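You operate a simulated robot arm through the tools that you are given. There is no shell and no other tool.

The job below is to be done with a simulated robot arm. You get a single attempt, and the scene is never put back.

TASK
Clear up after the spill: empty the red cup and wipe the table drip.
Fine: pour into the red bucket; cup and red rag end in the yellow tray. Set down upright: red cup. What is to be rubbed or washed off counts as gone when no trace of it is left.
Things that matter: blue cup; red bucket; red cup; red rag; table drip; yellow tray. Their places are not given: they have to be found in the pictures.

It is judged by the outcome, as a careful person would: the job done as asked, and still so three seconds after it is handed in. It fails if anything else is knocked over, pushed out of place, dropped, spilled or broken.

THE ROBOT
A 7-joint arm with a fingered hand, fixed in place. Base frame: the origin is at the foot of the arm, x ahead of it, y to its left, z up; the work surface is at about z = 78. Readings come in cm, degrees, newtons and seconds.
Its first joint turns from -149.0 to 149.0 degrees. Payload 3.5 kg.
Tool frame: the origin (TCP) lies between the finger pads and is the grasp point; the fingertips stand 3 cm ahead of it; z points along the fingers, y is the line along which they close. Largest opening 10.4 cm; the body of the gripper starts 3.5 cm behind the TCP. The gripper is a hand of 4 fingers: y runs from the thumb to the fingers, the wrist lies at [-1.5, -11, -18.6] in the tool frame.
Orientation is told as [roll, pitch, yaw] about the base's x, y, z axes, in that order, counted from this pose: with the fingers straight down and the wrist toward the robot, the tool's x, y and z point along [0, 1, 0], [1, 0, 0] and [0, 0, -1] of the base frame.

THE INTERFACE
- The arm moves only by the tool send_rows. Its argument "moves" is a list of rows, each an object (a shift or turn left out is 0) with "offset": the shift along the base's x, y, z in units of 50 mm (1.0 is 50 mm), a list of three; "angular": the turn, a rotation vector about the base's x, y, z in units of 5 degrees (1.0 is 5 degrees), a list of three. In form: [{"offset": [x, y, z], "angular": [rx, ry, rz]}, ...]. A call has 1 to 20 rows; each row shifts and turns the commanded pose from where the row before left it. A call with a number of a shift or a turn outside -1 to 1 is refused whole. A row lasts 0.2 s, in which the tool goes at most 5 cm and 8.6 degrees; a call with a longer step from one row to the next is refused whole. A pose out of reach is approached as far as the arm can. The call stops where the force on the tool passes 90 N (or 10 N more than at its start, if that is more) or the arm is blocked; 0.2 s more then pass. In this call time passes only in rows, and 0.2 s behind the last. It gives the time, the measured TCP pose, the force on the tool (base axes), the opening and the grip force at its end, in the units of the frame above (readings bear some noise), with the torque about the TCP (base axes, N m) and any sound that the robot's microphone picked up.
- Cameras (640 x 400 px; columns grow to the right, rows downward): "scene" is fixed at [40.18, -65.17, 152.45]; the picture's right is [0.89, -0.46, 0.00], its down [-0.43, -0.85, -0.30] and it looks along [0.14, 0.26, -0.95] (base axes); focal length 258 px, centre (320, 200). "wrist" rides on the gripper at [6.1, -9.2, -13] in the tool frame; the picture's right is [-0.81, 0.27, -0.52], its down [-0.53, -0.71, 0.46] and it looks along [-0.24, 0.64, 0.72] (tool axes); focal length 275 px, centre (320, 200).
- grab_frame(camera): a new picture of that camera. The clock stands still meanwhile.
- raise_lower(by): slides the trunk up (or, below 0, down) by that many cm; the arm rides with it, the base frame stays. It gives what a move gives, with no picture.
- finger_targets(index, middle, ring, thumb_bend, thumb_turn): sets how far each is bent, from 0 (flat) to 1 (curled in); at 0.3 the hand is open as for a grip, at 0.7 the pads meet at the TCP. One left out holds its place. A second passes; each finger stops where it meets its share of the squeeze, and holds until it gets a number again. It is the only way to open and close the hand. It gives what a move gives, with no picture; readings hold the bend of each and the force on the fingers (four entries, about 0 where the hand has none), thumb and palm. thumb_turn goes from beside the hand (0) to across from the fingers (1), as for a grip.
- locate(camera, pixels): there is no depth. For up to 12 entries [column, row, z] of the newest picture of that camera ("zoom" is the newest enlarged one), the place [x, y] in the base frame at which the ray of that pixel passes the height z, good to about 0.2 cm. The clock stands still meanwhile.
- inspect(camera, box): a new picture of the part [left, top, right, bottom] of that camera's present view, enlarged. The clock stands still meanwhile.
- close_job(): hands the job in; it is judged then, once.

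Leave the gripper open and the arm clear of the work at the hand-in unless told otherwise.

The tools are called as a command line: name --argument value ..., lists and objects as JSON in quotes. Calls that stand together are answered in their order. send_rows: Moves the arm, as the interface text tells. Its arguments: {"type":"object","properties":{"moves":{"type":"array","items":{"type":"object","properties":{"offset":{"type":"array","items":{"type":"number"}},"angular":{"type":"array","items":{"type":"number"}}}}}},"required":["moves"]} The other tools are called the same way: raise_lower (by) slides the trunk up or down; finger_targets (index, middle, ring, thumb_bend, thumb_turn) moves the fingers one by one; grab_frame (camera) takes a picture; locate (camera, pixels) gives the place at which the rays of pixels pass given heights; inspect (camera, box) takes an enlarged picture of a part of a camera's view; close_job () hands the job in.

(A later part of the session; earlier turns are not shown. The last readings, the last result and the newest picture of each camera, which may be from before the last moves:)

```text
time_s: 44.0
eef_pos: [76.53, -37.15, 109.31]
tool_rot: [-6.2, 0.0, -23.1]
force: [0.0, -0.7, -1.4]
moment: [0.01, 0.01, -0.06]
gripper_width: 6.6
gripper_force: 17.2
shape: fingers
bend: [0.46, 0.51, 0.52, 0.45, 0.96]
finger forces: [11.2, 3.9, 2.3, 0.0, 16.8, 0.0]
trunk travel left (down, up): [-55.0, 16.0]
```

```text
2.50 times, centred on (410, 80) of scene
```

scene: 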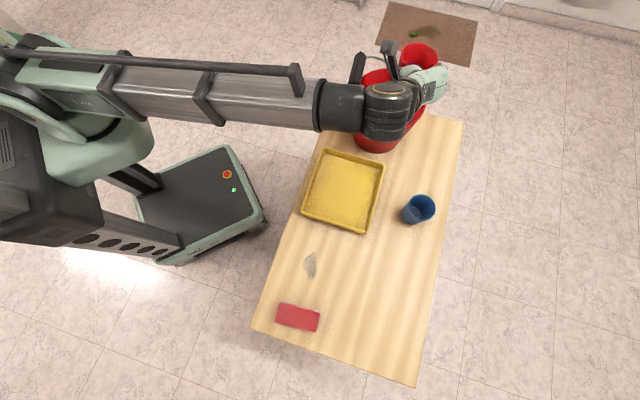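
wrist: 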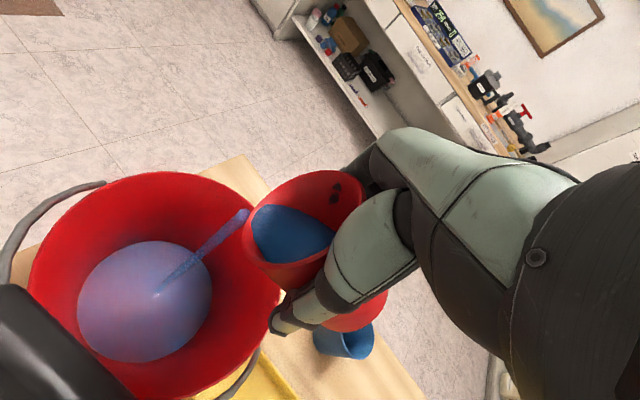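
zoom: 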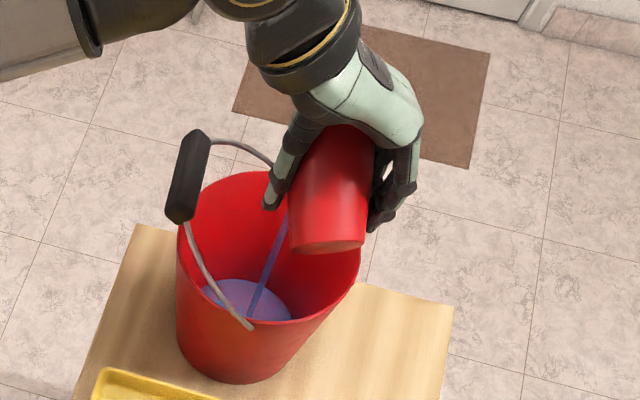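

The stream lands in the bucket's middle. I keep rolling slowly toward ~110°.

send_rows --moves '[{"angular": [-0.276, 0.117, 0]}, {"angular": [-0.37, 0.156, 0]}, {"angular": [-0.37, 0.156, 0]}, {"angular": [-0.37, 0.156, 0]}, {"angular": [-0.37, 0.156, 0]}, {"angular": [-0.37, 0.156, 0]}, {"angular": [-0.37, 0.156, 0]}, {"angular": [-0.37, 0.156, 0]}, {"angular": [-0.37, 0.156, 0]}, {"angular": [-0.37, 0.156, 0]}, {"angular": [-0.37, 0.156, 0]}, {"angular": [-0.37, 0.156, 0]}, {"angular": [-0.37, 0.156, 0]}]'

grab_frame --camera "wrist"

inspect --camera "scene" --box '[340, 0, 480, 160]'

```text
time_s: 46.8
eef_pos: [76.51, -37.25, 109.29]
tool_rot: [-31.8, -0.1, -23.1]
force: [-0.2, 0.6, -0.7]
moment: [-0.01, -0.01, -0.04]
gripper_width: 6.63
gripper_force: 17.1
shape: fingers
bend: [0.46, 0.51, 0.52, 0.45, 0.96]
finger forces: [11.2, 3.8, 2.3, 0.1, 16.9, 0.0]
trunk travel left (down, up): [-55.0, 16.0]
```

```text
taken
```

wrist: 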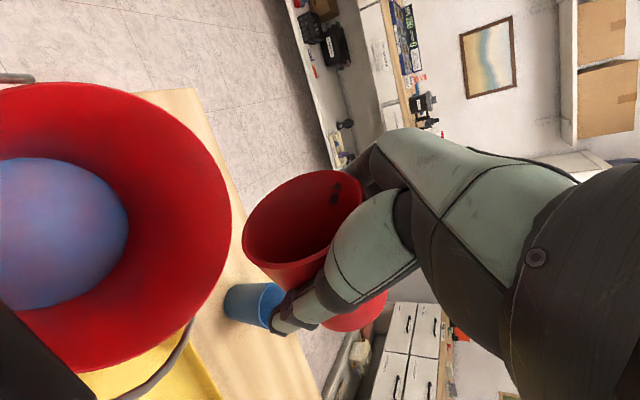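

```text
2.50 times, centred on (410, 80) of scene
```

zoom: 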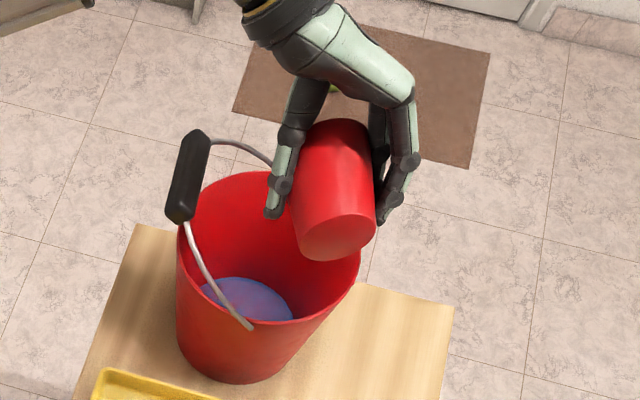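

The cup appears empty already; I tilt further to ~125° to drain every drop, and wait a moment.

send_rows --moves '[{"angular": [-0.46, 0.195, 0]}, {"angular": [-0.645, 0.274, 0]}, {"angular": [-0.645, 0.274, 0]}, {"angular": [-0.645, 0.274, 0]}, {"angular": [-0.645, 0.274, 0]}, {"angular": [-0.645, 0.274, 0]}, {"angular": [-0.645, 0.274, 0]}, {"angular": [-0.645, 0.274, 0]}, {"angular": [-0.645, 0.274, 0]}, {"angular": [-0.645, 0.274, 0]}, {"angular": [-0.645, 0.274, 0]}, {"angular": [0, 0, 0]}, {"angular": [0, 0, 0]}, {"angular": [0, 0, 0]}, {"angular": [0, 0, 0]}, {"angular": [0, 0, 0]}, {"angular": [0, 0, 0]}]'

grab_frame --camera "wrist"

inspect --camera "scene" --box '[340, 0, 480, 160]'

```text
time_s: 50.4
eef_pos: [76.63, -37.23, 109.32]
tool_rot: [-69.3, 0.0, -22.9]
force: [0.6, -0.1, -0.8]
moment: [0.02, 0.02, -0.02]
gripper_width: 6.65
gripper_force: 16.9
shape: fingers
bend: [0.46, 0.51, 0.52, 0.45, 0.96]
finger forces: [11.1, 3.8, 2.3, 0.1, 16.7, 0.1]
trunk travel left (down, up): [-55.0, 16.0]
```

```text
taken
```

wrist: 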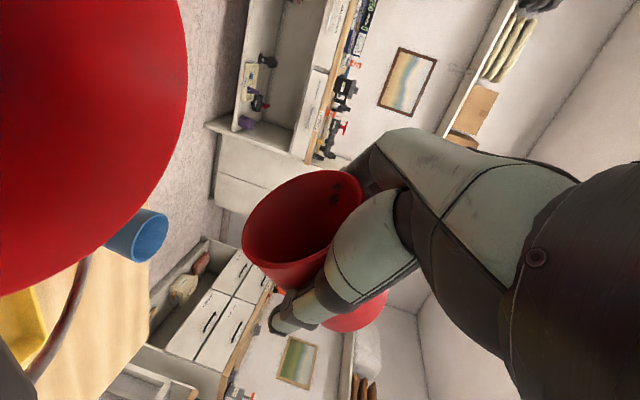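

```text
2.50 times, centred on (410, 80) of scene
```

zoom: 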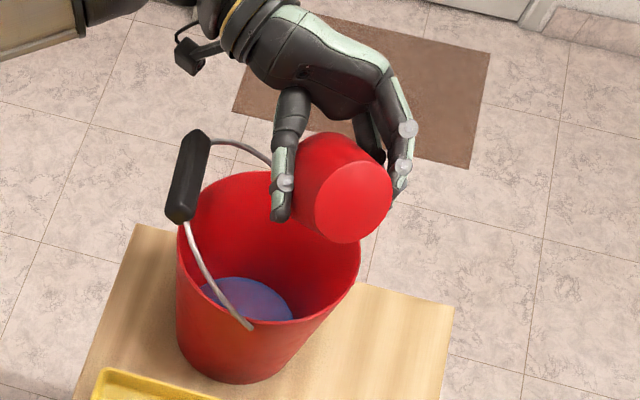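

The cup is fully drained. Now I roll back upright (+124.3°) over the bucket.

send_rows --moves '[{"angular": [0.5, -0.212, 0]}, {"angular": [0.9, -0.382, 0]}, {"angular": [0.9, -0.382, 0]}, {"angular": [0.9, -0.382, 0]}, {"angular": [0.9, -0.382, 0]}, {"angular": [0.9, -0.382, 0]}, {"angular": [0.9, -0.382, 0]}, {"angular": [0.9, -0.382, 0]}, {"angular": [0.9, -0.382, 0]}, {"angular": [0.9, -0.382, 0]}, {"angular": [0.9, -0.382, 0]}, {"angular": [0.9, -0.382, 0]}, {"angular": [0.9, -0.382, 0]}, {"angular": [0.9, -0.382, 0]}, {"angular": [0.9, -0.382, 0]}, {"angular": [0.9, -0.382, 0]}, {"angular": [0.9, -0.382, 0]}, {"angular": [0.9, -0.382, 0]}, {"angular": [0.9, -0.382, 0]}, {"angular": [0.9, -0.382, 0]}]'

send_rows --moves '[{"angular": [0.9, -0.382, 0]}, {"angular": [0.9, -0.382, 0]}, {"angular": [0.9, -0.382, 0]}, {"angular": [0.9, -0.382, 0]}, {"angular": [0.9, -0.382, 0]}, {"angular": [0.9, -0.382, 0]}, {"angular": [0.7, -0.297, 0]}]'

grab_frame --camera "wrist"

grab_frame --camera "scene"

```text
time_s: 54.6
eef_pos: [76.41, -37.18, 109.27]
tool_rot: [26.4, 0.2, -23.1]
force: [0.5, -0.6, -0.4]
moment: [0.04, 0.0, 0.02]
gripper_width: 6.62
gripper_force: 16.5
shape: fingers
bend: [0.46, 0.51, 0.52, 0.45, 0.96]
finger forces: [11.1, 3.8, 2.4, 0.1, 16.6, 0.0]
trunk travel left (down, up): [-55.0, 16.0]
```

```text
time_s: 56.2
eef_pos: [76.61, -37.19, 109.34]
tool_rot: [59.5, 0.1, -23.1]
force: [-0.4, -0.6, -1.0]
moment: [0.02, 0.01, 0.01]
gripper_width: 6.61
gripper_force: 17.1
shape: fingers
bend: [0.47, 0.51, 0.52, 0.45, 0.96]
finger forces: [11.0, 3.8, 2.4, 0.0, 16.6, 0.0]
trunk travel left (down, up): [-55.0, 16.0]
```

```text
taken
```

wrist: 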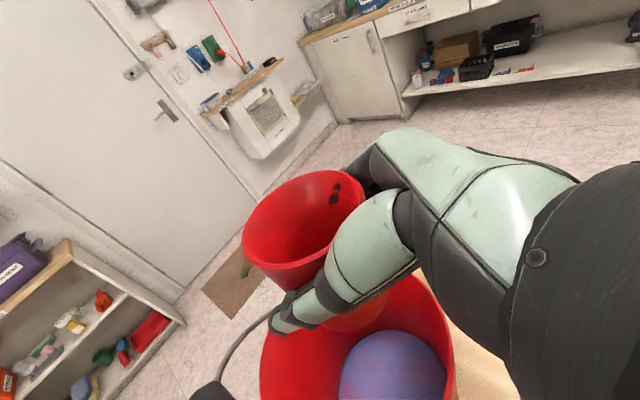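

```text
taken
```

scene: 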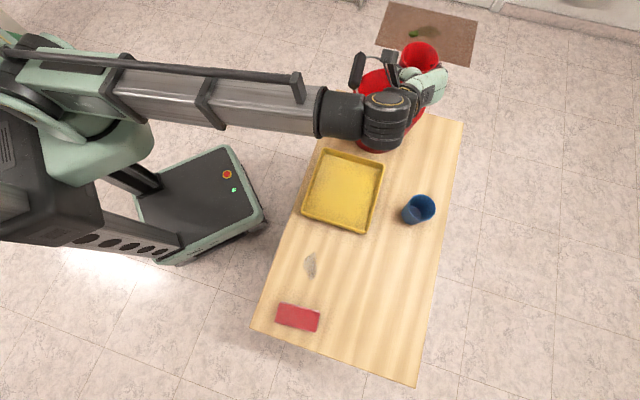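

Cup is upright and empty (rolled 4.5° too far; I'll correct that). The tray spans roughly corners (58.5,−30.8),(72.8,−44.0),(57.8,−59.9),(43.5,−47.4). I'll carry the cup above the tray's NE half: TCP (61.9,−42.3), yaw −43.3.

send_rows --moves '[{"offset": [0, 0, 0.2], "angular": [-0.415, 0.176, 0]}, {"offset": [0, 0, 0.2], "angular": [-0.414, 0.176, 0]}, {"offset": [-0.243, -0.085, 0], "angular": [0, 0, -0.337]}, {"offset": [-0.243, -0.085, 0], "angular": [0, 0, -0.337]}, {"offset": [-0.243, -0.085, 0], "angular": [0, 0, -0.337]}, {"offset": [-0.243, -0.085, 0], "angular": [0, 0, -0.337]}, {"offset": [-0.243, -0.085, 0], "angular": [0, 0, -0.337]}, {"offset": [-0.243, -0.085, 0], "angular": [0, 0, -0.337]}, {"offset": [-0.243, -0.085, 0], "angular": [0, 0, -0.337]}, {"offset": [-0.243, -0.085, 0], "angular": [0, 0, -0.337]}, {"offset": [-0.243, -0.085, 0], "angular": [0, 0, -0.337]}, {"offset": [-0.243, -0.085, 0], "angular": [0, 0, -0.337]}, {"offset": [-0.243, -0.085, 0], "angular": [0, 0, -0.337]}, {"offset": [-0.243, -0.085, 0], "angular": [0, 0, -0.337]}]'

grab_frame --camera "scene"

grab_frame --camera "wrist"

```text
time_s: 59.2
eef_pos: [61.82, -42.2, 111.25]
tool_rot: [54.9, 0.1, -43.4]
force: [0.5, 0.1, -0.5]
moment: [0.04, 0.0, 0.01]
gripper_width: 6.61
gripper_force: 16.8
shape: fingers
bend: [0.47, 0.51, 0.52, 0.45, 0.96]
finger forces: [10.9, 3.7, 2.4, 0.1, 16.5, 0.0]
trunk travel left (down, up): [-55.0, 16.0]
```

```text
taken
```

scene: 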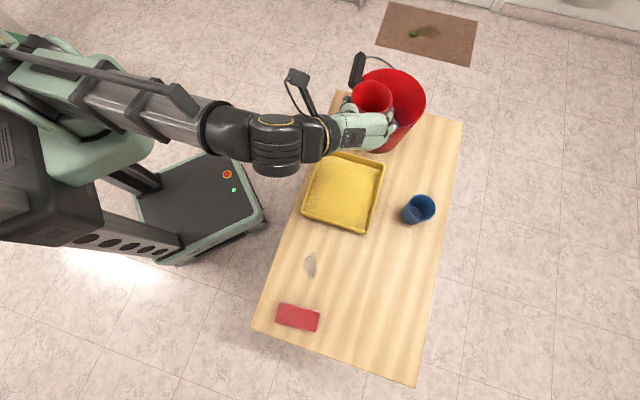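

```text
taken
```

wrist: 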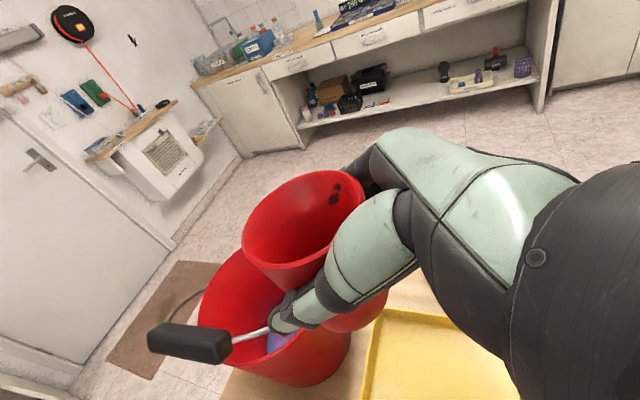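

Clearances to bucket and handle are ≥4 cm for a straight descent. I'll lower to about z=88 and look.

send_rows --moves '[{"offset": [0, 0, -0.2]}, {"offset": [0, 0, -0.4]}, {"offset": [0, 0, -0.4]}, {"offset": [0, 0, -0.4]}, {"offset": [0, 0, -0.4]}, {"offset": [0, 0, -0.4]}, {"offset": [0, 0, -0.4]}, {"offset": [0, 0, -0.4]}, {"offset": [0, 0, -0.4]}, {"offset": [0, 0, -0.4]}, {"offset": [0, 0, -0.4]}, {"offset": [0, 0, -0.3]}, {"offset": [0, 0, -0.15]}]'

inspect --camera "scene" --box '[270, 110, 430, 240]'

grab_frame --camera "wrist"

```text
time_s: 62.0
eef_pos: [61.98, -42.2, 88.03]
tool_rot: [54.9, 0.1, -43.4]
force: [0.2, -0.6, 0.4]
moment: [-0.03, 0.02, 0.0]
gripper_width: 6.59
gripper_force: 16.7
shape: fingers
bend: [0.47, 0.51, 0.52, 0.46, 0.96]
finger forces: [10.8, 3.9, 2.4, 0.1, 16.4, 0.0]
trunk travel left (down, up): [-55.0, 16.0]
```

```text
3.08 times, centred on (350, 175) of scene
```

zoom: 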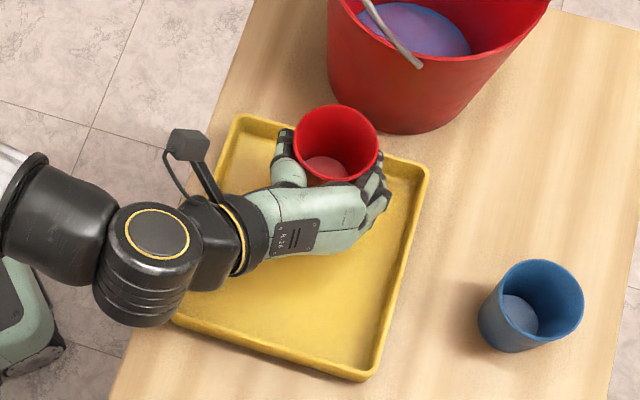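

```text
taken
```

wrist: 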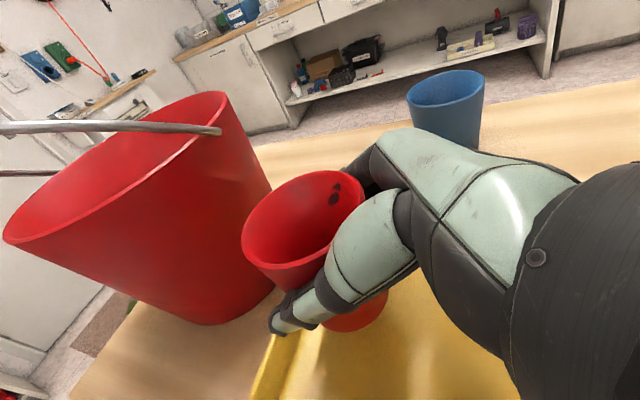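

The cup hovers inside the tray. I'll shift 0.5 cm toward the tray's middle and lower to z≈85, reading force.

send_rows --moves '[{"offset": [-0.07, -0.07, 0]}, {"offset": [0, 0, -0.12]}, {"offset": [0, 0, -0.12]}, {"offset": [0, 0, -0.12]}, {"offset": [0, 0, -0.12]}, {"offset": [0, 0, -0.12]}]'

```text
time_s: 63.4
eef_pos: [61.51, -42.63, 84.9]
tool_rot: [55.0, 0.1, -43.2]
force: [-0.6, -0.3, -0.2]
moment: [0.0, -0.01, -0.01]
gripper_width: 6.59
gripper_force: 16.4
shape: fingers
bend: [0.47, 0.51, 0.52, 0.46, 0.96]
finger forces: [10.9, 3.7, 2.4, 0.1, 16.4, 0.0]
trunk travel left (down, up): [-55.0, 16.0]
```

No contact yet. Lower by 0.1 cm steps, a few at a time.

send_rows --moves '[{"offset": [0, 0, -0.02]}, {"offset": [0, 0, -0.02]}, {"offset": [0, 0, -0.02]}]'

inspect --camera "wrist" --box '[220, 150, 420, 370]'

```text
time_s: 64.2
eef_pos: [61.44, -42.6, 84.75]
tool_rot: [54.9, 0.0, -43.5]
force: [-0.1, 0.6, -1.5]
moment: [-0.04, 0.0, 0.0]
gripper_width: 6.58
gripper_force: 16.8
shape: fingers
bend: [0.47, 0.51, 0.52, 0.46, 0.96]
finger forces: [10.9, 3.9, 2.5, 0.1, 16.4, 0.1]
trunk travel left (down, up): [-55.0, 16.0]
```

```text
1.82 times, centred on (320, 260) of wrist
```

zoom: 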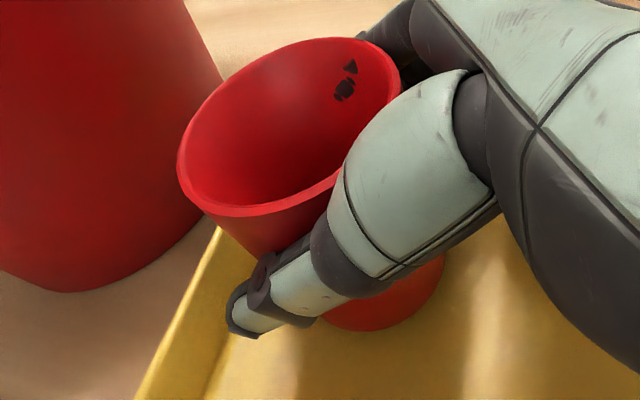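

Still hanging free. Continue in small steps.

send_rows --moves '[{"offset": [0, 0, -0.02]}, {"offset": [0, 0, -0.02]}, {"offset": [0, 0, -0.02]}]'

send_rows --moves '[{"offset": [0, 0, -0.02]}, {"offset": [0, 0, -0.02]}]'

```text
time_s: 65.0
eef_pos: [61.51, -42.57, 84.38]
tool_rot: [55.0, 0.1, -43.4]
force: [0.0, 0.0, -0.9]
moment: [-0.04, 0.01, 0.01]
gripper_width: 6.58
gripper_force: 17.0
shape: fingers
bend: [0.47, 0.51, 0.52, 0.46, 0.96]
finger forces: [10.9, 3.7, 2.4, 0.1, 16.5, 0.1]
trunk travel left (down, up): [-55.0, 16.0]
```

```text
time_s: 65.6
eef_pos: [61.63, -42.52, 84.3]
tool_rot: [54.9, 0.2, -43.3]
force: [0.1, -0.1, -1.0]
moment: [-0.01, 0.04, 0.02]
gripper_width: 6.58
gripper_force: 16.4
shape: fingers
bend: [0.47, 0.51, 0.52, 0.46, 0.96]
finger forces: [10.9, 3.8, 2.4, 0.1, 16.4, 0.0]
trunk travel left (down, up): [-55.0, 16.0]
```

send_rows --moves '[{"offset": [0, 0, -0.02]}, {"offset": [0, 0, -0.02]}]'

send_rows --moves '[{"offset": [0, 0, -0.02]}, {"offset": [0, 0, -0.02]}]'

```text
time_s: 66.2
eef_pos: [61.59, -42.58, 84.03]
tool_rot: [55.0, 0.0, -43.5]
force: [0.1, -0.1, 3.8]
moment: [0.0, -0.02, -0.01]
gripper_width: 6.6
gripper_force: 16.8
shape: fingers
bend: [0.47, 0.51, 0.52, 0.46, 0.96]
finger forces: [10.6, 4.0, 2.1, 0.0, 16.8, 0.0]
trunk travel left (down, up): [-55.0, 16.0]
```

```text
time_s: 66.8
eef_pos: [61.45, -42.6, 83.81]
tool_rot: [55.0, 0.0, -43.4]
force: [-1.7, 0.4, 13.4]
moment: [-0.08, -0.29, 0.0]
gripper_width: 6.57
gripper_force: 16.4
shape: fingers
bend: [0.47, 0.51, 0.52, 0.46, 0.96]
finger forces: [9.6, 4.1, 2.3, 0.0, 17.2, 0.0]
trunk travel left (down, up): [-55.0, 16.0]
```

Contact with the tray floor (13 N). I relieve 0.15 cm and open the fingers gradually.

send_rows --moves '[{"offset": [0, 0, 0.03]}]'

finger_targets --index 0.4 --middle 0.4 --ring 0.4 --thumb_bend 0.4

finger_targets --index 0.3 --middle 0.3 --ring 0.3 --thumb_bend 0.3

inspect --camera "scene" --box '[270, 110, 430, 240]'

grab_frame --camera "wrist"

```text
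time_s: 67.2
eef_pos: [61.39, -42.65, 83.96]
tool_rot: [54.9, 0.1, -43.4]
force: [-1.3, -0.6, 9.4]
moment: [-0.1, -0.21, -0.04]
gripper_width: 6.58
gripper_force: 17.1
shape: fingers
bend: [0.47, 0.51, 0.52, 0.46, 0.96]
finger forces: [10.0, 4.0, 2.4, 0.0, 16.8, 0.1]
trunk travel left (down, up): [-55.0, 16.0]
```

```text
time_s: 68.2
eef_pos: [61.58, -42.65, 84.06]
tool_rot: [55.0, 0.1, -43.3]
force: [-0.3, 0.0, -0.5]
moment: [0.02, -0.02, -0.02]
gripper_width: 7.83
gripper_force: 0.2
shape: fingers
bend: [0.4, 0.4, 0.4, 0.4, 0.97]
finger forces: [0.3, 0.0, 0.1, 0.1, 0.3, 0.0]
trunk travel left (down, up): [-55.0, 16.0]
```

```text
time_s: 69.2
eef_pos: [61.5, -42.58, 83.98]
tool_rot: [54.9, 0.1, -43.3]
force: [0.3, -0.9, 0.5]
moment: [-0.01, 0.03, -0.03]
gripper_width: 10.25
gripper_force: 0.1
shape: fingers
bend: [0.3, 0.3, 0.3, 0.3, 0.97]
finger forces: [0.0, 0.0, 0.1, 0.0, 0.0, 0.1]
trunk travel left (down, up): [-55.0, 16.0]
```

```text
3.08 times, centred on (350, 175) of scene
```

zoom: 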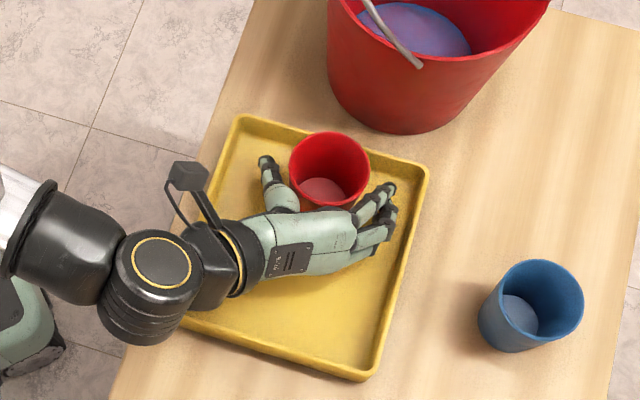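

```text
taken
```

wrist: 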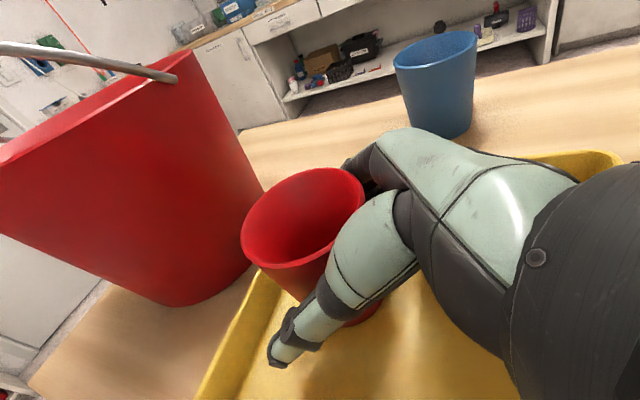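

Cup stands upright in the tray. I retract along the hand's axis (back and up).

send_rows --moves '[{"offset": [-0.085, -0.09, 0.087]}, {"offset": [-0.112, -0.119, 0.115]}, {"offset": [-0.169, -0.179, 0.172]}, {"offset": [-0.169, -0.179, 0.172]}, {"offset": [-0.169, -0.179, 0.172]}, {"offset": [-0.169, -0.179, 0.172]}, {"offset": [-0.169, -0.179, 0.172]}, {"offset": [-0.169, -0.179, 0.172]}, {"offset": [0, 0, 0.5]}, {"offset": [0, 0, 0.5]}, {"offset": [0, 0, 0.5]}]'

grab_frame --camera "scene"

grab_frame --camera "wrist"

```text
time_s: 71.6
eef_pos: [55.52, -48.98, 97.6]
tool_rot: [54.9, 0.0, -43.3]
force: [0.3, -0.3, 0.1]
moment: [-0.02, 0.0, 0.03]
gripper_width: 10.28
gripper_force: 0.0
shape: fingers
bend: [0.3, 0.3, 0.3, 0.3, 0.97]
finger forces: [0.1, 0.0, 0.0, 0.0, 0.0, 0.0]
trunk travel left (down, up): [-55.0, 16.0]
```

```text
taken
```

scene: 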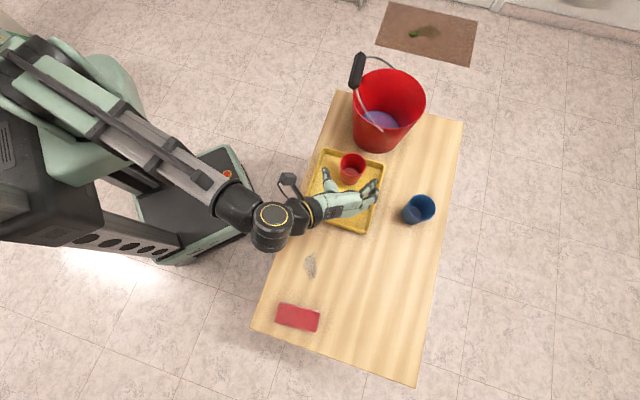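

```text
taken
```

wrist: 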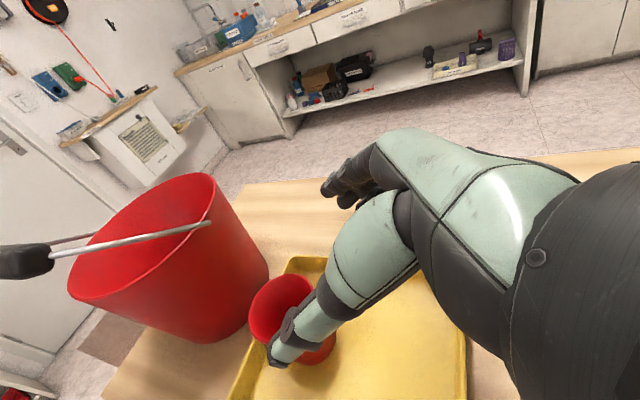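

Cup is left standing in the tray. Now the rag: I first raise and unroll the hand to point straight down.

send_rows --moves '[{"offset": [0, -0.1, 0.3], "angular": [-0.728, 0.686, 0]}, {"offset": [0, -0.1, 0.3], "angular": [-0.728, 0.686, 0]}, {"offset": [0, -0.1, 0.3], "angular": [-0.728, 0.686, 0]}, {"offset": [0, -0.1, 0.3], "angular": [-0.728, 0.686, 0]}, {"offset": [0, -0.1, 0.3], "angular": [-0.728, 0.686, 0]}, {"offset": [-0.2, -0.2, 0.3], "angular": [-0.728, 0.686, 0]}, {"offset": [-0.2, -0.2, 0.3], "angular": [-0.728, 0.686, 0]}, {"offset": [-0.2, -0.2, 0.3], "angular": [-0.728, 0.686, 0]}, {"offset": [-0.2, -0.2, 0.3], "angular": [-0.728, 0.686, 0]}, {"offset": [-0.2, -0.2, 0.3], "angular": [-0.728, 0.686, 0]}, {"offset": [-0.2, -0.2, 0.0], "angular": [-0.728, 0.686, 0]}]'

inspect --camera "scene" --box '[260, 240, 340, 340]'

grab_frame --camera "wrist"

```text
time_s: 74.0
eef_pos: [49.54, -57.43, 112.6]
tool_rot: [-0.2, 0.0, -43.4]
force: [0.3, -0.1, 0.4]
moment: [0.01, 0.0, -0.02]
gripper_width: 10.27
gripper_force: 0.1
shape: fingers
bend: [0.3, 0.3, 0.3, 0.3, 0.97]
finger forces: [0.0, 0.0, 0.0, 0.0, 0.0, 0.0]
trunk travel left (down, up): [-55.0, 16.0]
```

```text
4.00 times, centred on (300, 290) of scene
```

zoom: 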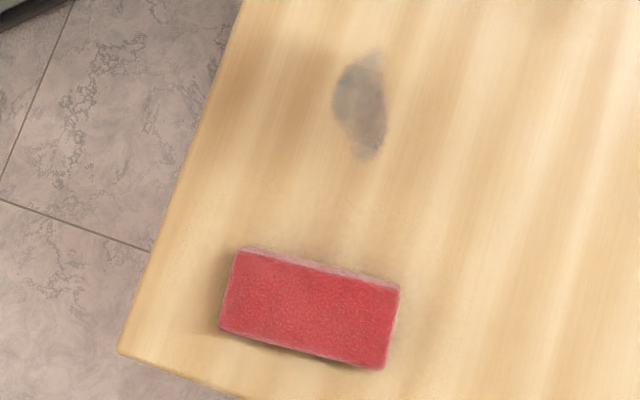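

```text
taken
```

wrist: 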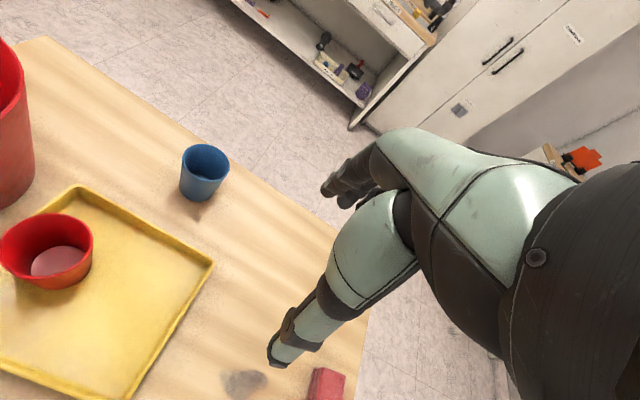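

Now I measure the rag and the drip from this zoom: rag corners (240,250),(399,288),(383,368),(221,330); drip extremes (378,52),(333,100),(362,160),(388,120).

locate --camera "zoom" --pixels '[[240, 250, 79.5], [399, 288, 79.5], [383, 368, 79.5], [221, 330, 79.5], [378, 48, 78], [331, 100, 78], [362, 160, 78], [388, 120, 78], [362, 105, 78], [310, 308, 79.5]]'

```text
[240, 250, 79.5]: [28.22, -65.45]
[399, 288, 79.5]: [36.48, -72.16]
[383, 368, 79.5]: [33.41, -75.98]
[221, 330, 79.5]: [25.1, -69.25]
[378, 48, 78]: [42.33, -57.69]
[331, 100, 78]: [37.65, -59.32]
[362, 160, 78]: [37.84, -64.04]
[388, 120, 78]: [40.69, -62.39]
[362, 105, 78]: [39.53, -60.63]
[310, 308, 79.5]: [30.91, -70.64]
```

Rag: about 10.6 × 4.9 cm, centre (30.8,−70.7), long axis at −39°. I'll go above it while turning the hand to yaw −129° so the fingers close across the short side.

send_rows --moves '[{"offset": [-0.208, -0.148, 0], "angular": [0, 0, -0.951]}, {"offset": [-0.208, -0.148, 0], "angular": [0, 0, -0.951]}, {"offset": [-0.208, -0.148, 0], "angular": [0, 0, -0.951]}, {"offset": [-0.208, -0.148, 0], "angular": [0, 0, -0.951]}, {"offset": [-0.208, -0.148, 0], "angular": [0, 0, -0.951]}, {"offset": [-0.208, -0.148, 0], "angular": [0, 0, -0.951]}, {"offset": [-0.208, -0.148, 0], "angular": [0, 0, -0.951]}, {"offset": [-0.208, -0.148, 0], "angular": [0, 0, -0.951]}, {"offset": [-0.208, -0.148, 0], "angular": [0, 0, -0.951]}, {"offset": [-0.208, -0.148, 0], "angular": [0, 0, -0.951]}, {"offset": [-0.208, -0.148, 0], "angular": [0, 0, -0.951]}, {"offset": [-0.208, -0.148, 0], "angular": [0, 0, -0.951]}, {"offset": [-0.208, -0.148, 0], "angular": [0, 0, -0.951]}, {"offset": [-0.208, -0.148, 0], "angular": [0, 0, -0.951]}, {"offset": [-0.208, -0.148, 0], "angular": [0, 0, -0.951]}, {"offset": [-0.208, -0.148, 0], "angular": [0, 0, -0.951]}, {"offset": [-0.208, -0.148, 0], "angular": [0, 0, -0.951]}, {"offset": [-0.208, -0.148, 0], "angular": [0, 0, -0.951]}]'

grab_frame --camera "scene"

grab_frame --camera "wrist"

```text
time_s: 77.8
eef_pos: [30.81, -70.74, 112.6]
tool_rot: [-0.1, 0.0, -129.1]
force: [-0.1, 0.5, -0.1]
moment: [0.0, 0.01, 0.02]
gripper_width: 10.31
gripper_force: 0.0
shape: fingers
bend: [0.3, 0.3, 0.3, 0.3, 0.97]
finger forces: [0.0, 0.0, 0.0, 0.1, 0.0, 0.1]
trunk travel left (down, up): [-55.0, 16.0]
```

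```text
taken
```

scene: 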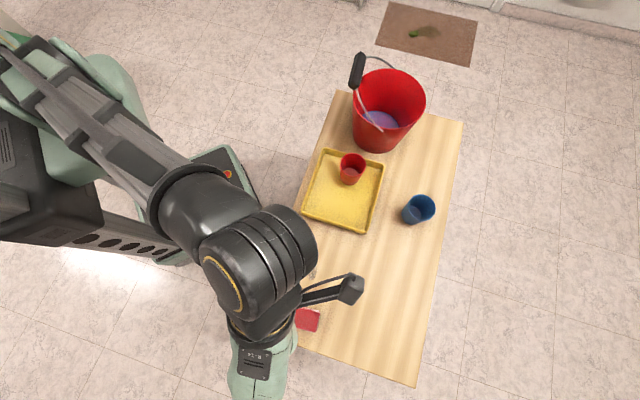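

```text
taken
```

wrist: 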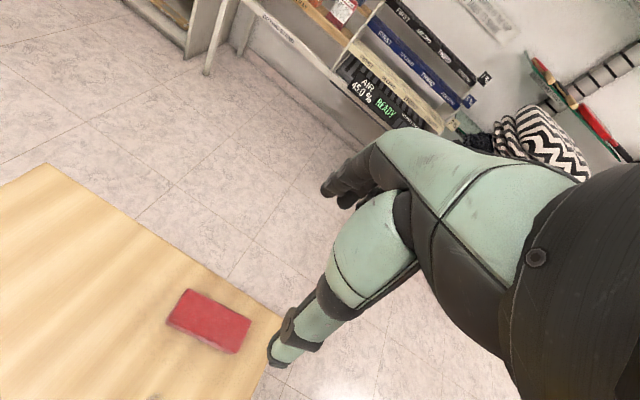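

Reachable. I zoom on the rag in the wrist view to judge its thickness and position.

inspect --camera "wrist" --box '[140, 270, 300, 370]'

locate --camera "wrist" --pixels '[[187, 290, 78], [187, 290, 79.5], [187, 290, 81], [250, 320, 79.5], [238, 352, 79.5], [167, 321, 79.5]]'

```text
4.00 times, centred on (220, 320) of wrist
```

zoom: 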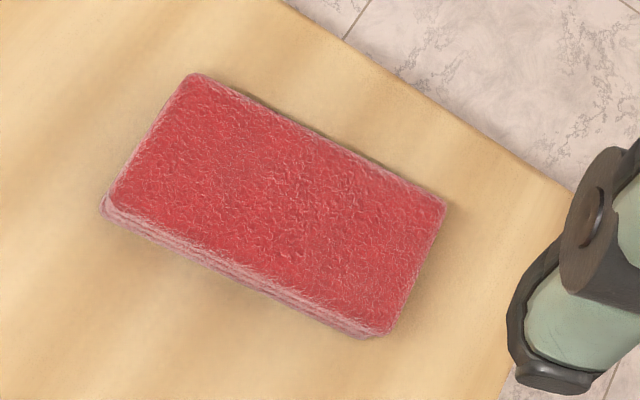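

```text
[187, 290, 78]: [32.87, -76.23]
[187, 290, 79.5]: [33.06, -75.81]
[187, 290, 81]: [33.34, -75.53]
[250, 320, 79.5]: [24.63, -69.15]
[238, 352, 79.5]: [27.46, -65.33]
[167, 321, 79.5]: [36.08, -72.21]
```

The rag is a folded cloth roughly 1 cm thick, centre ≈(30.6,−70.65). I narrow the hand to ~7.8 cm (bend 0.4) and descend to z≈90.

finger_targets --index 0.4 --middle 0.4 --ring 0.4 --thumb_bend 0.4

send_rows --moves '[{"offset": [-0.02, 0.01, -0.5]}, {"offset": [-0.02, 0, -0.5]}, {"offset": [0, 0, -0.5]}, {"offset": [0, 0, -0.5]}, {"offset": [0, 0, -0.5]}, {"offset": [0, 0, -0.5]}, {"offset": [0, 0, -0.5]}, {"offset": [0, 0, -0.5]}, {"offset": [0, 0, -0.5]}]'

grab_frame --camera "scene"

grab_frame --camera "wrist"

```text
time_s: 78.8
eef_pos: [30.67, -70.88, 112.67]
tool_rot: [-0.1, 0.0, -128.8]
force: [-0.2, -0.4, -0.7]
moment: [0.0, -0.01, 0.02]
gripper_width: 7.86
gripper_force: 0.1
shape: fingers
bend: [0.4, 0.4, 0.4, 0.4, 0.97]
finger forces: [0.0, 0.0, 0.0, 0.0, 0.0, 0.0]
trunk travel left (down, up): [-55.0, 16.0]
```

```text
time_s: 80.8
eef_pos: [30.37, -70.71, 90.24]
tool_rot: [0.0, 0.0, -128.9]
force: [0.2, -0.4, -0.5]
moment: [0.02, 0.01, 0.03]
gripper_width: 7.83
gripper_force: 0.0
shape: fingers
bend: [0.4, 0.4, 0.4, 0.4, 0.97]
finger forces: [0.0, 0.0, 0.0, 0.1, 0.0, 0.0]
trunk travel left (down, up): [-55.0, 16.0]
```

```text
taken
```

scene: 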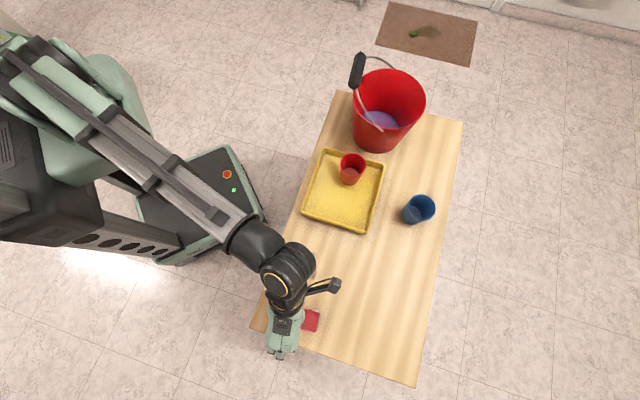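

```text
taken
```

wrist: 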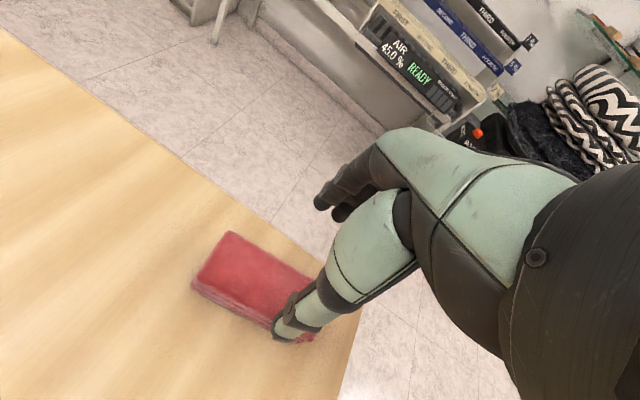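

The hand is straddling the rag. I go down to z≈84 and zoom in.

send_rows --moves '[{"offset": [0, 0, -0.3]}, {"offset": [0, 0, -0.3]}, {"offset": [0, 0, -0.3]}, {"offset": [0, 0, -0.3]}]'

inspect --camera "scene" --box '[240, 260, 350, 370]'

grab_frame --camera "wrist"

```text
time_s: 81.8
eef_pos: [30.48, -70.78, 84.03]
tool_rot: [-0.1, 0.1, -128.8]
force: [-0.6, 0.0, -0.2]
moment: [0.01, -0.01, -0.02]
gripper_width: 7.86
gripper_force: 0.1
shape: fingers
bend: [0.4, 0.4, 0.4, 0.4, 0.97]
finger forces: [0.1, 0.0, 0.0, 0.1, 0.0, 0.1]
trunk travel left (down, up): [-55.0, 16.0]
```

```text
3.64 times, centred on (295, 315) of scene
```

zoom: 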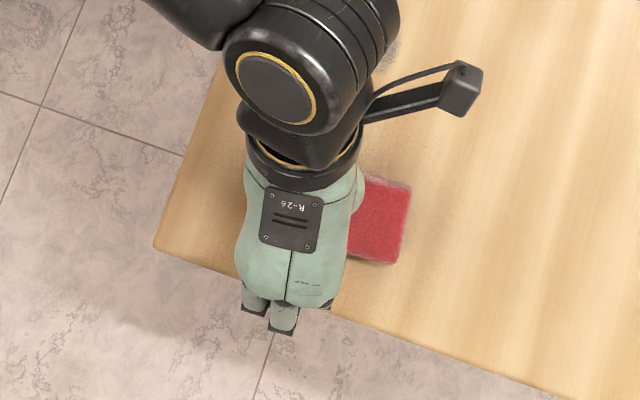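

```text
taken
```

wrist: 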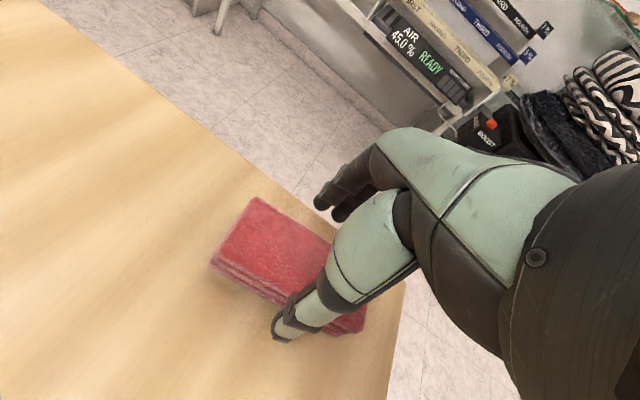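

Thumb sits off the rag's near edge and fingers off its far edge. I descend slowly to z≈81.7 and read the force.

send_rows --moves '[{"offset": [0, 0, -0.08]}, {"offset": [0, 0, -0.08]}, {"offset": [0, 0, -0.08]}, {"offset": [0, 0, -0.08]}, {"offset": [0, 0, -0.08]}, {"offset": [0, 0, -0.06]}]'

grab_frame --camera "wrist"

```text
time_s: 83.2
eef_pos: [30.47, -70.76, 81.85]
tool_rot: [-0.1, 0.0, -128.9]
force: [0.5, -0.6, -0.1]
moment: [0.05, -0.03, -0.01]
gripper_width: 7.87
gripper_force: 0.0
shape: fingers
bend: [0.4, 0.4, 0.4, 0.4, 0.97]
finger forces: [0.0, 0.0, 0.0, 0.0, 0.0, 0.0]
trunk travel left (down, up): [-55.0, 16.0]
```

```text
taken
```

wrist: 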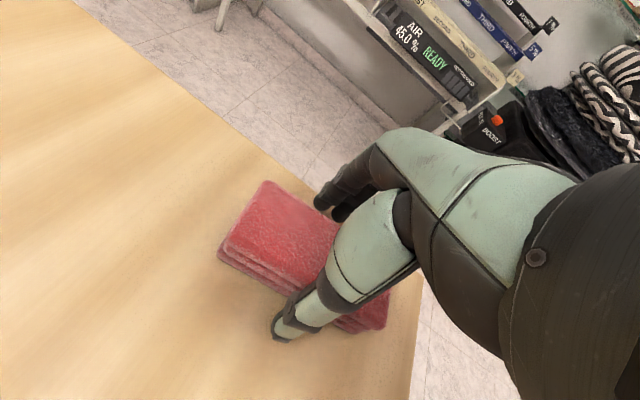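

inspect --camera "wrist" --box '[200, 160, 420, 360]'

```text
2.00 times, centred on (310, 260) of wrist
```

zoom: 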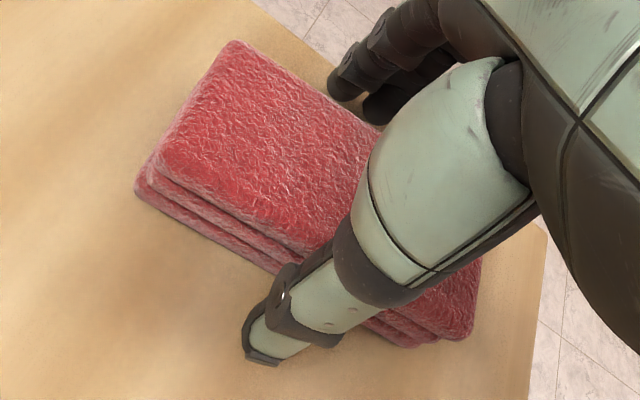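

Fingertips are close to the table on both sides of the rag (layered, ~2 cm thick). I close to 0.5 first and read forces.

finger_targets --index 0.5 --middle 0.5 --ring 0.5 --thumb_bend 0.5

inspect --camera "wrist" --box '[200, 160, 420, 360]'

```text
time_s: 84.2
eef_pos: [30.52, -70.87, 81.86]
tool_rot: [-0.2, 0.0, -128.8]
force: [-0.7, 0.9, -0.5]
moment: [0.01, -0.03, 0.01]
gripper_width: 5.26
gripper_force: 0.5
shape: fingers
bend: [0.5, 0.5, 0.5, 0.5, 0.97]
finger forces: [0.1, 0.0, 0.0, 0.0, 0.2, 0.0]
trunk travel left (down, up): [-55.0, 16.0]
```

```text
2.00 times, centred on (310, 260) of wrist
```

zoom: 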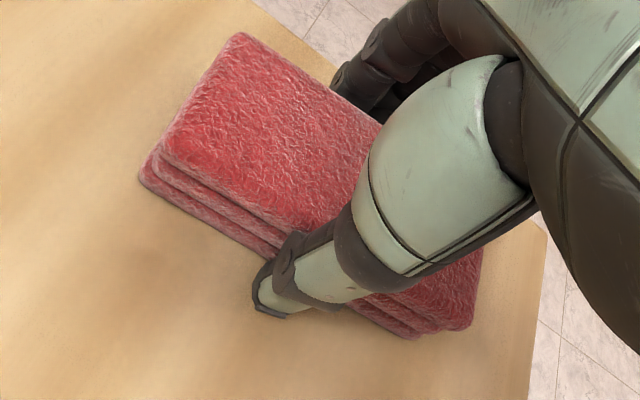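

Just touching. I close firmly.

finger_targets --index 0.65 --middle 0.65 --ring 0.65 --thumb_bend 0.65

inspect --camera "wrist" --box '[200, 160, 420, 360]'

```text
time_s: 85.2
eef_pos: [30.55, -70.78, 81.88]
tool_rot: [-0.1, 0.1, -128.9]
force: [-0.3, -0.8, 1.1]
moment: [0.01, 0.05, -0.04]
gripper_width: 4.59
gripper_force: 16.2
shape: fingers
bend: [0.55, 0.59, 0.6, 0.53, 0.95]
finger forces: [6.9, 5.7, 3.8, 0.0, 16.2, 0.0]
trunk travel left (down, up): [-55.0, 16.0]
```

```text
2.00 times, centred on (310, 260) of wrist
```

zoom: 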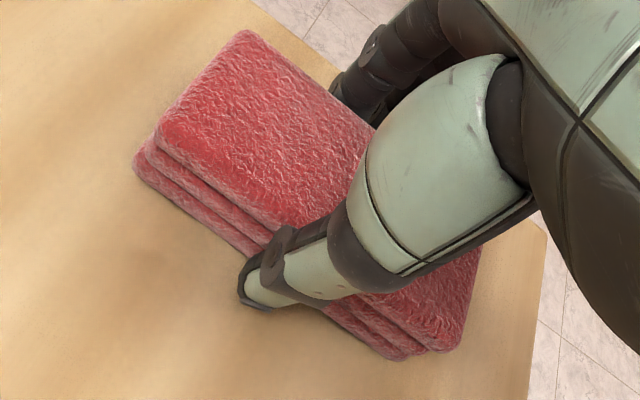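

Gripped at 16 N. I lift 2.5 cm and check.

send_rows --moves '[{"offset": [0, 0, 0.1]}, {"offset": [0, 0, 0.15]}, {"offset": [0, 0, 0.15]}, {"offset": [0, 0, 0.1]}]'

grab_frame --camera "wrist"

inspect --camera "scene" --box '[240, 240, 350, 370]'

```text
time_s: 86.2
eef_pos: [30.6, -70.73, 84.38]
tool_rot: [-0.1, 0.0, -128.9]
force: [-0.7, 0.0, 0.8]
moment: [0.0, 0.0, 0.0]
gripper_width: 4.58
gripper_force: 16.1
shape: fingers
bend: [0.55, 0.59, 0.6, 0.53, 0.95]
finger forces: [6.9, 5.6, 3.7, 0.1, 16.2, 0.1]
trunk travel left (down, up): [-55.0, 16.0]
```

```text
taken
```

wrist: 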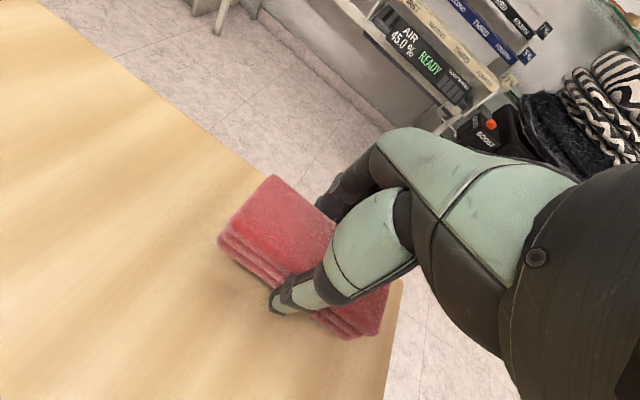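

```text
3.08 times, centred on (295, 305) of scene
```

zoom: 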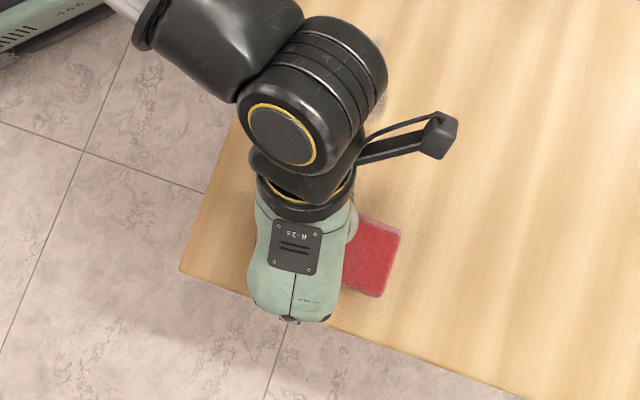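

The rag is lifted and held. Next I carry it above the drip centre (39.7,−60.8) and lower to just above the table.

send_rows --moves '[{"offset": [0, 0, 0.3]}, {"offset": [0.26, 0.283, 0.1]}, {"offset": [0.26, 0.283, 0]}, {"offset": [0.26, 0.283, 0]}, {"offset": [0.26, 0.283, 0]}, {"offset": [0.26, 0.283, 0]}, {"offset": [0.26, 0.283, 0]}, {"offset": [0.26, 0.283, 0]}, {"offset": [0, 0, -0.2]}, {"offset": [0, 0, -0.2]}, {"offset": [0, 0, -0.2]}, {"offset": [0, 0, -0.15]}, {"offset": [0, 0, -0.05]}]'

grab_frame --camera "scene"

grab_frame --camera "wrist"

```text
time_s: 89.0
eef_pos: [39.61, -60.88, 82.3]
tool_rot: [-0.1, 0.0, -128.9]
force: [-0.5, 0.1, -0.5]
moment: [0.0, 0.02, 0.01]
gripper_width: 4.54
gripper_force: 16.6
shape: fingers
bend: [0.55, 0.59, 0.6, 0.53, 0.95]
finger forces: [7.0, 5.5, 3.6, 0.0, 16.2, 0.0]
trunk travel left (down, up): [-55.0, 16.0]
```

```text
taken
```

scene: 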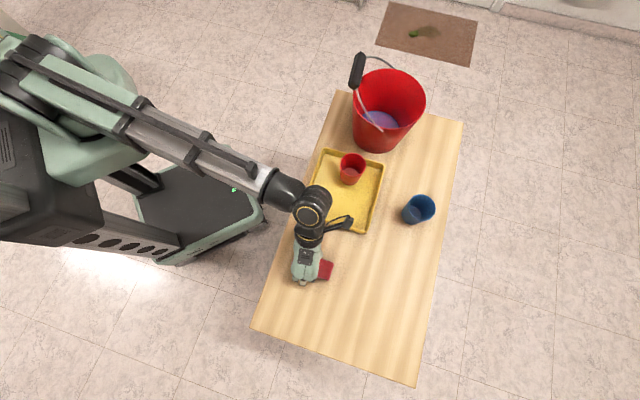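

```text
taken
```

wrist: 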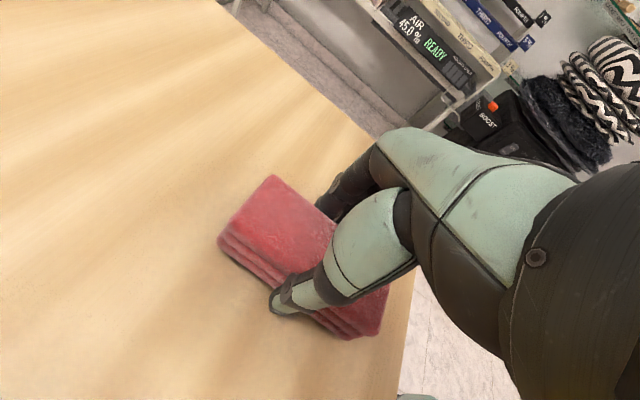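

The rag covers the drip. I lower in small steps until it presses.

send_rows --moves '[{"offset": [0, 0, -0.02]}, {"offset": [0, 0, -0.02]}, {"offset": [0, 0, -0.02]}, {"offset": [0, 0, -0.02]}, {"offset": [0, 0, -0.02]}]'

send_rows --moves '[{"offset": [0, 0, -0.02]}, {"offset": [0, 0, -0.02]}]'

```text
time_s: 90.2
eef_pos: [39.53, -60.77, 81.74]
tool_rot: [0.0, 0.0, -129.0]
force: [0.2, 0.8, 0.4]
moment: [0.02, 0.0, -0.01]
gripper_width: 4.56
gripper_force: 15.7
shape: fingers
bend: [0.55, 0.59, 0.6, 0.53, 0.95]
finger forces: [6.9, 5.6, 3.7, 0.0, 16.2, 0.0]
trunk travel left (down, up): [-55.0, 16.0]
```

```text
time_s: 90.8
eef_pos: [39.69, -60.91, 81.75]
tool_rot: [0.0, 0.0, -128.8]
force: [0.8, -3.0, 9.2]
moment: [-0.14, 0.15, 0.03]
gripper_width: 4.57
gripper_force: 17.3
shape: fingers
bend: [0.55, 0.59, 0.6, 0.53, 0.95]
finger forces: [7.3, 6.0, 4.2, 0.0, 17.1, 0.0]
trunk travel left (down, up): [-55.0, 16.0]
```

Pressing with 9 N. Now rub along the drip's length: 4.5 cm NE, then 9 cm SW, back.

send_rows --moves '[{"offset": [0.116, 0.162, 0]}, {"offset": [0.145, 0.203, 0]}, {"offset": [0.145, 0.203, 0]}, {"offset": [0.116, 0.162, 0]}, {"offset": [-0.116, -0.162, 0]}, {"offset": [-0.145, -0.203, 0]}, {"offset": [-0.145, -0.203, 0]}, {"offset": [-0.145, -0.203, 0]}, {"offset": [-0.145, -0.203, 0]}, {"offset": [-0.145, -0.203, 0]}, {"offset": [-0.145, -0.203, 0]}, {"offset": [-0.116, -0.162, 0]}]'

grab_frame --camera "scene"

grab_frame --camera "wrist"

```text
time_s: 93.4
eef_pos: [36.64, -65.03, 81.74]
tool_rot: [-0.2, 0.0, -128.9]
force: [1.8, 3.5, 7.2]
moment: [0.03, 0.02, -0.04]
gripper_width: 4.58
gripper_force: 16.6
shape: fingers
bend: [0.57, 0.6, 0.61, 0.54, 0.95]
finger forces: [6.7, 5.1, 3.0, 0.0, 18.5, 0.0]
trunk travel left (down, up): [-55.0, 16.0]
```

```text
taken
```

scene: 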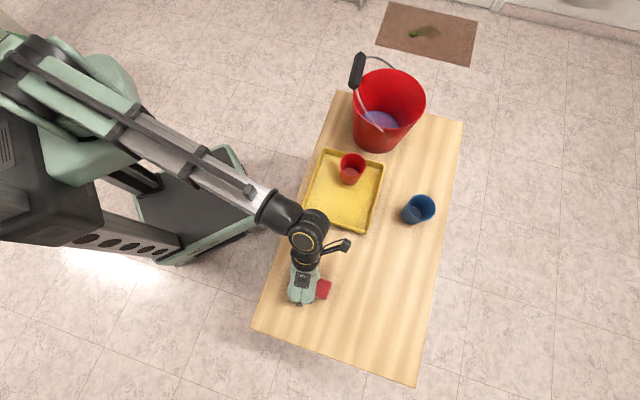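

```text
taken
```

wrist: 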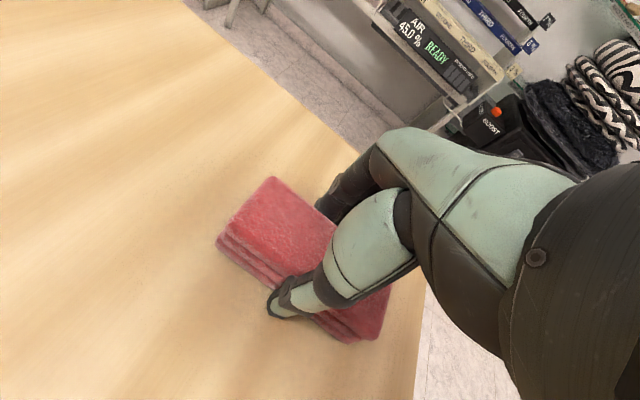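

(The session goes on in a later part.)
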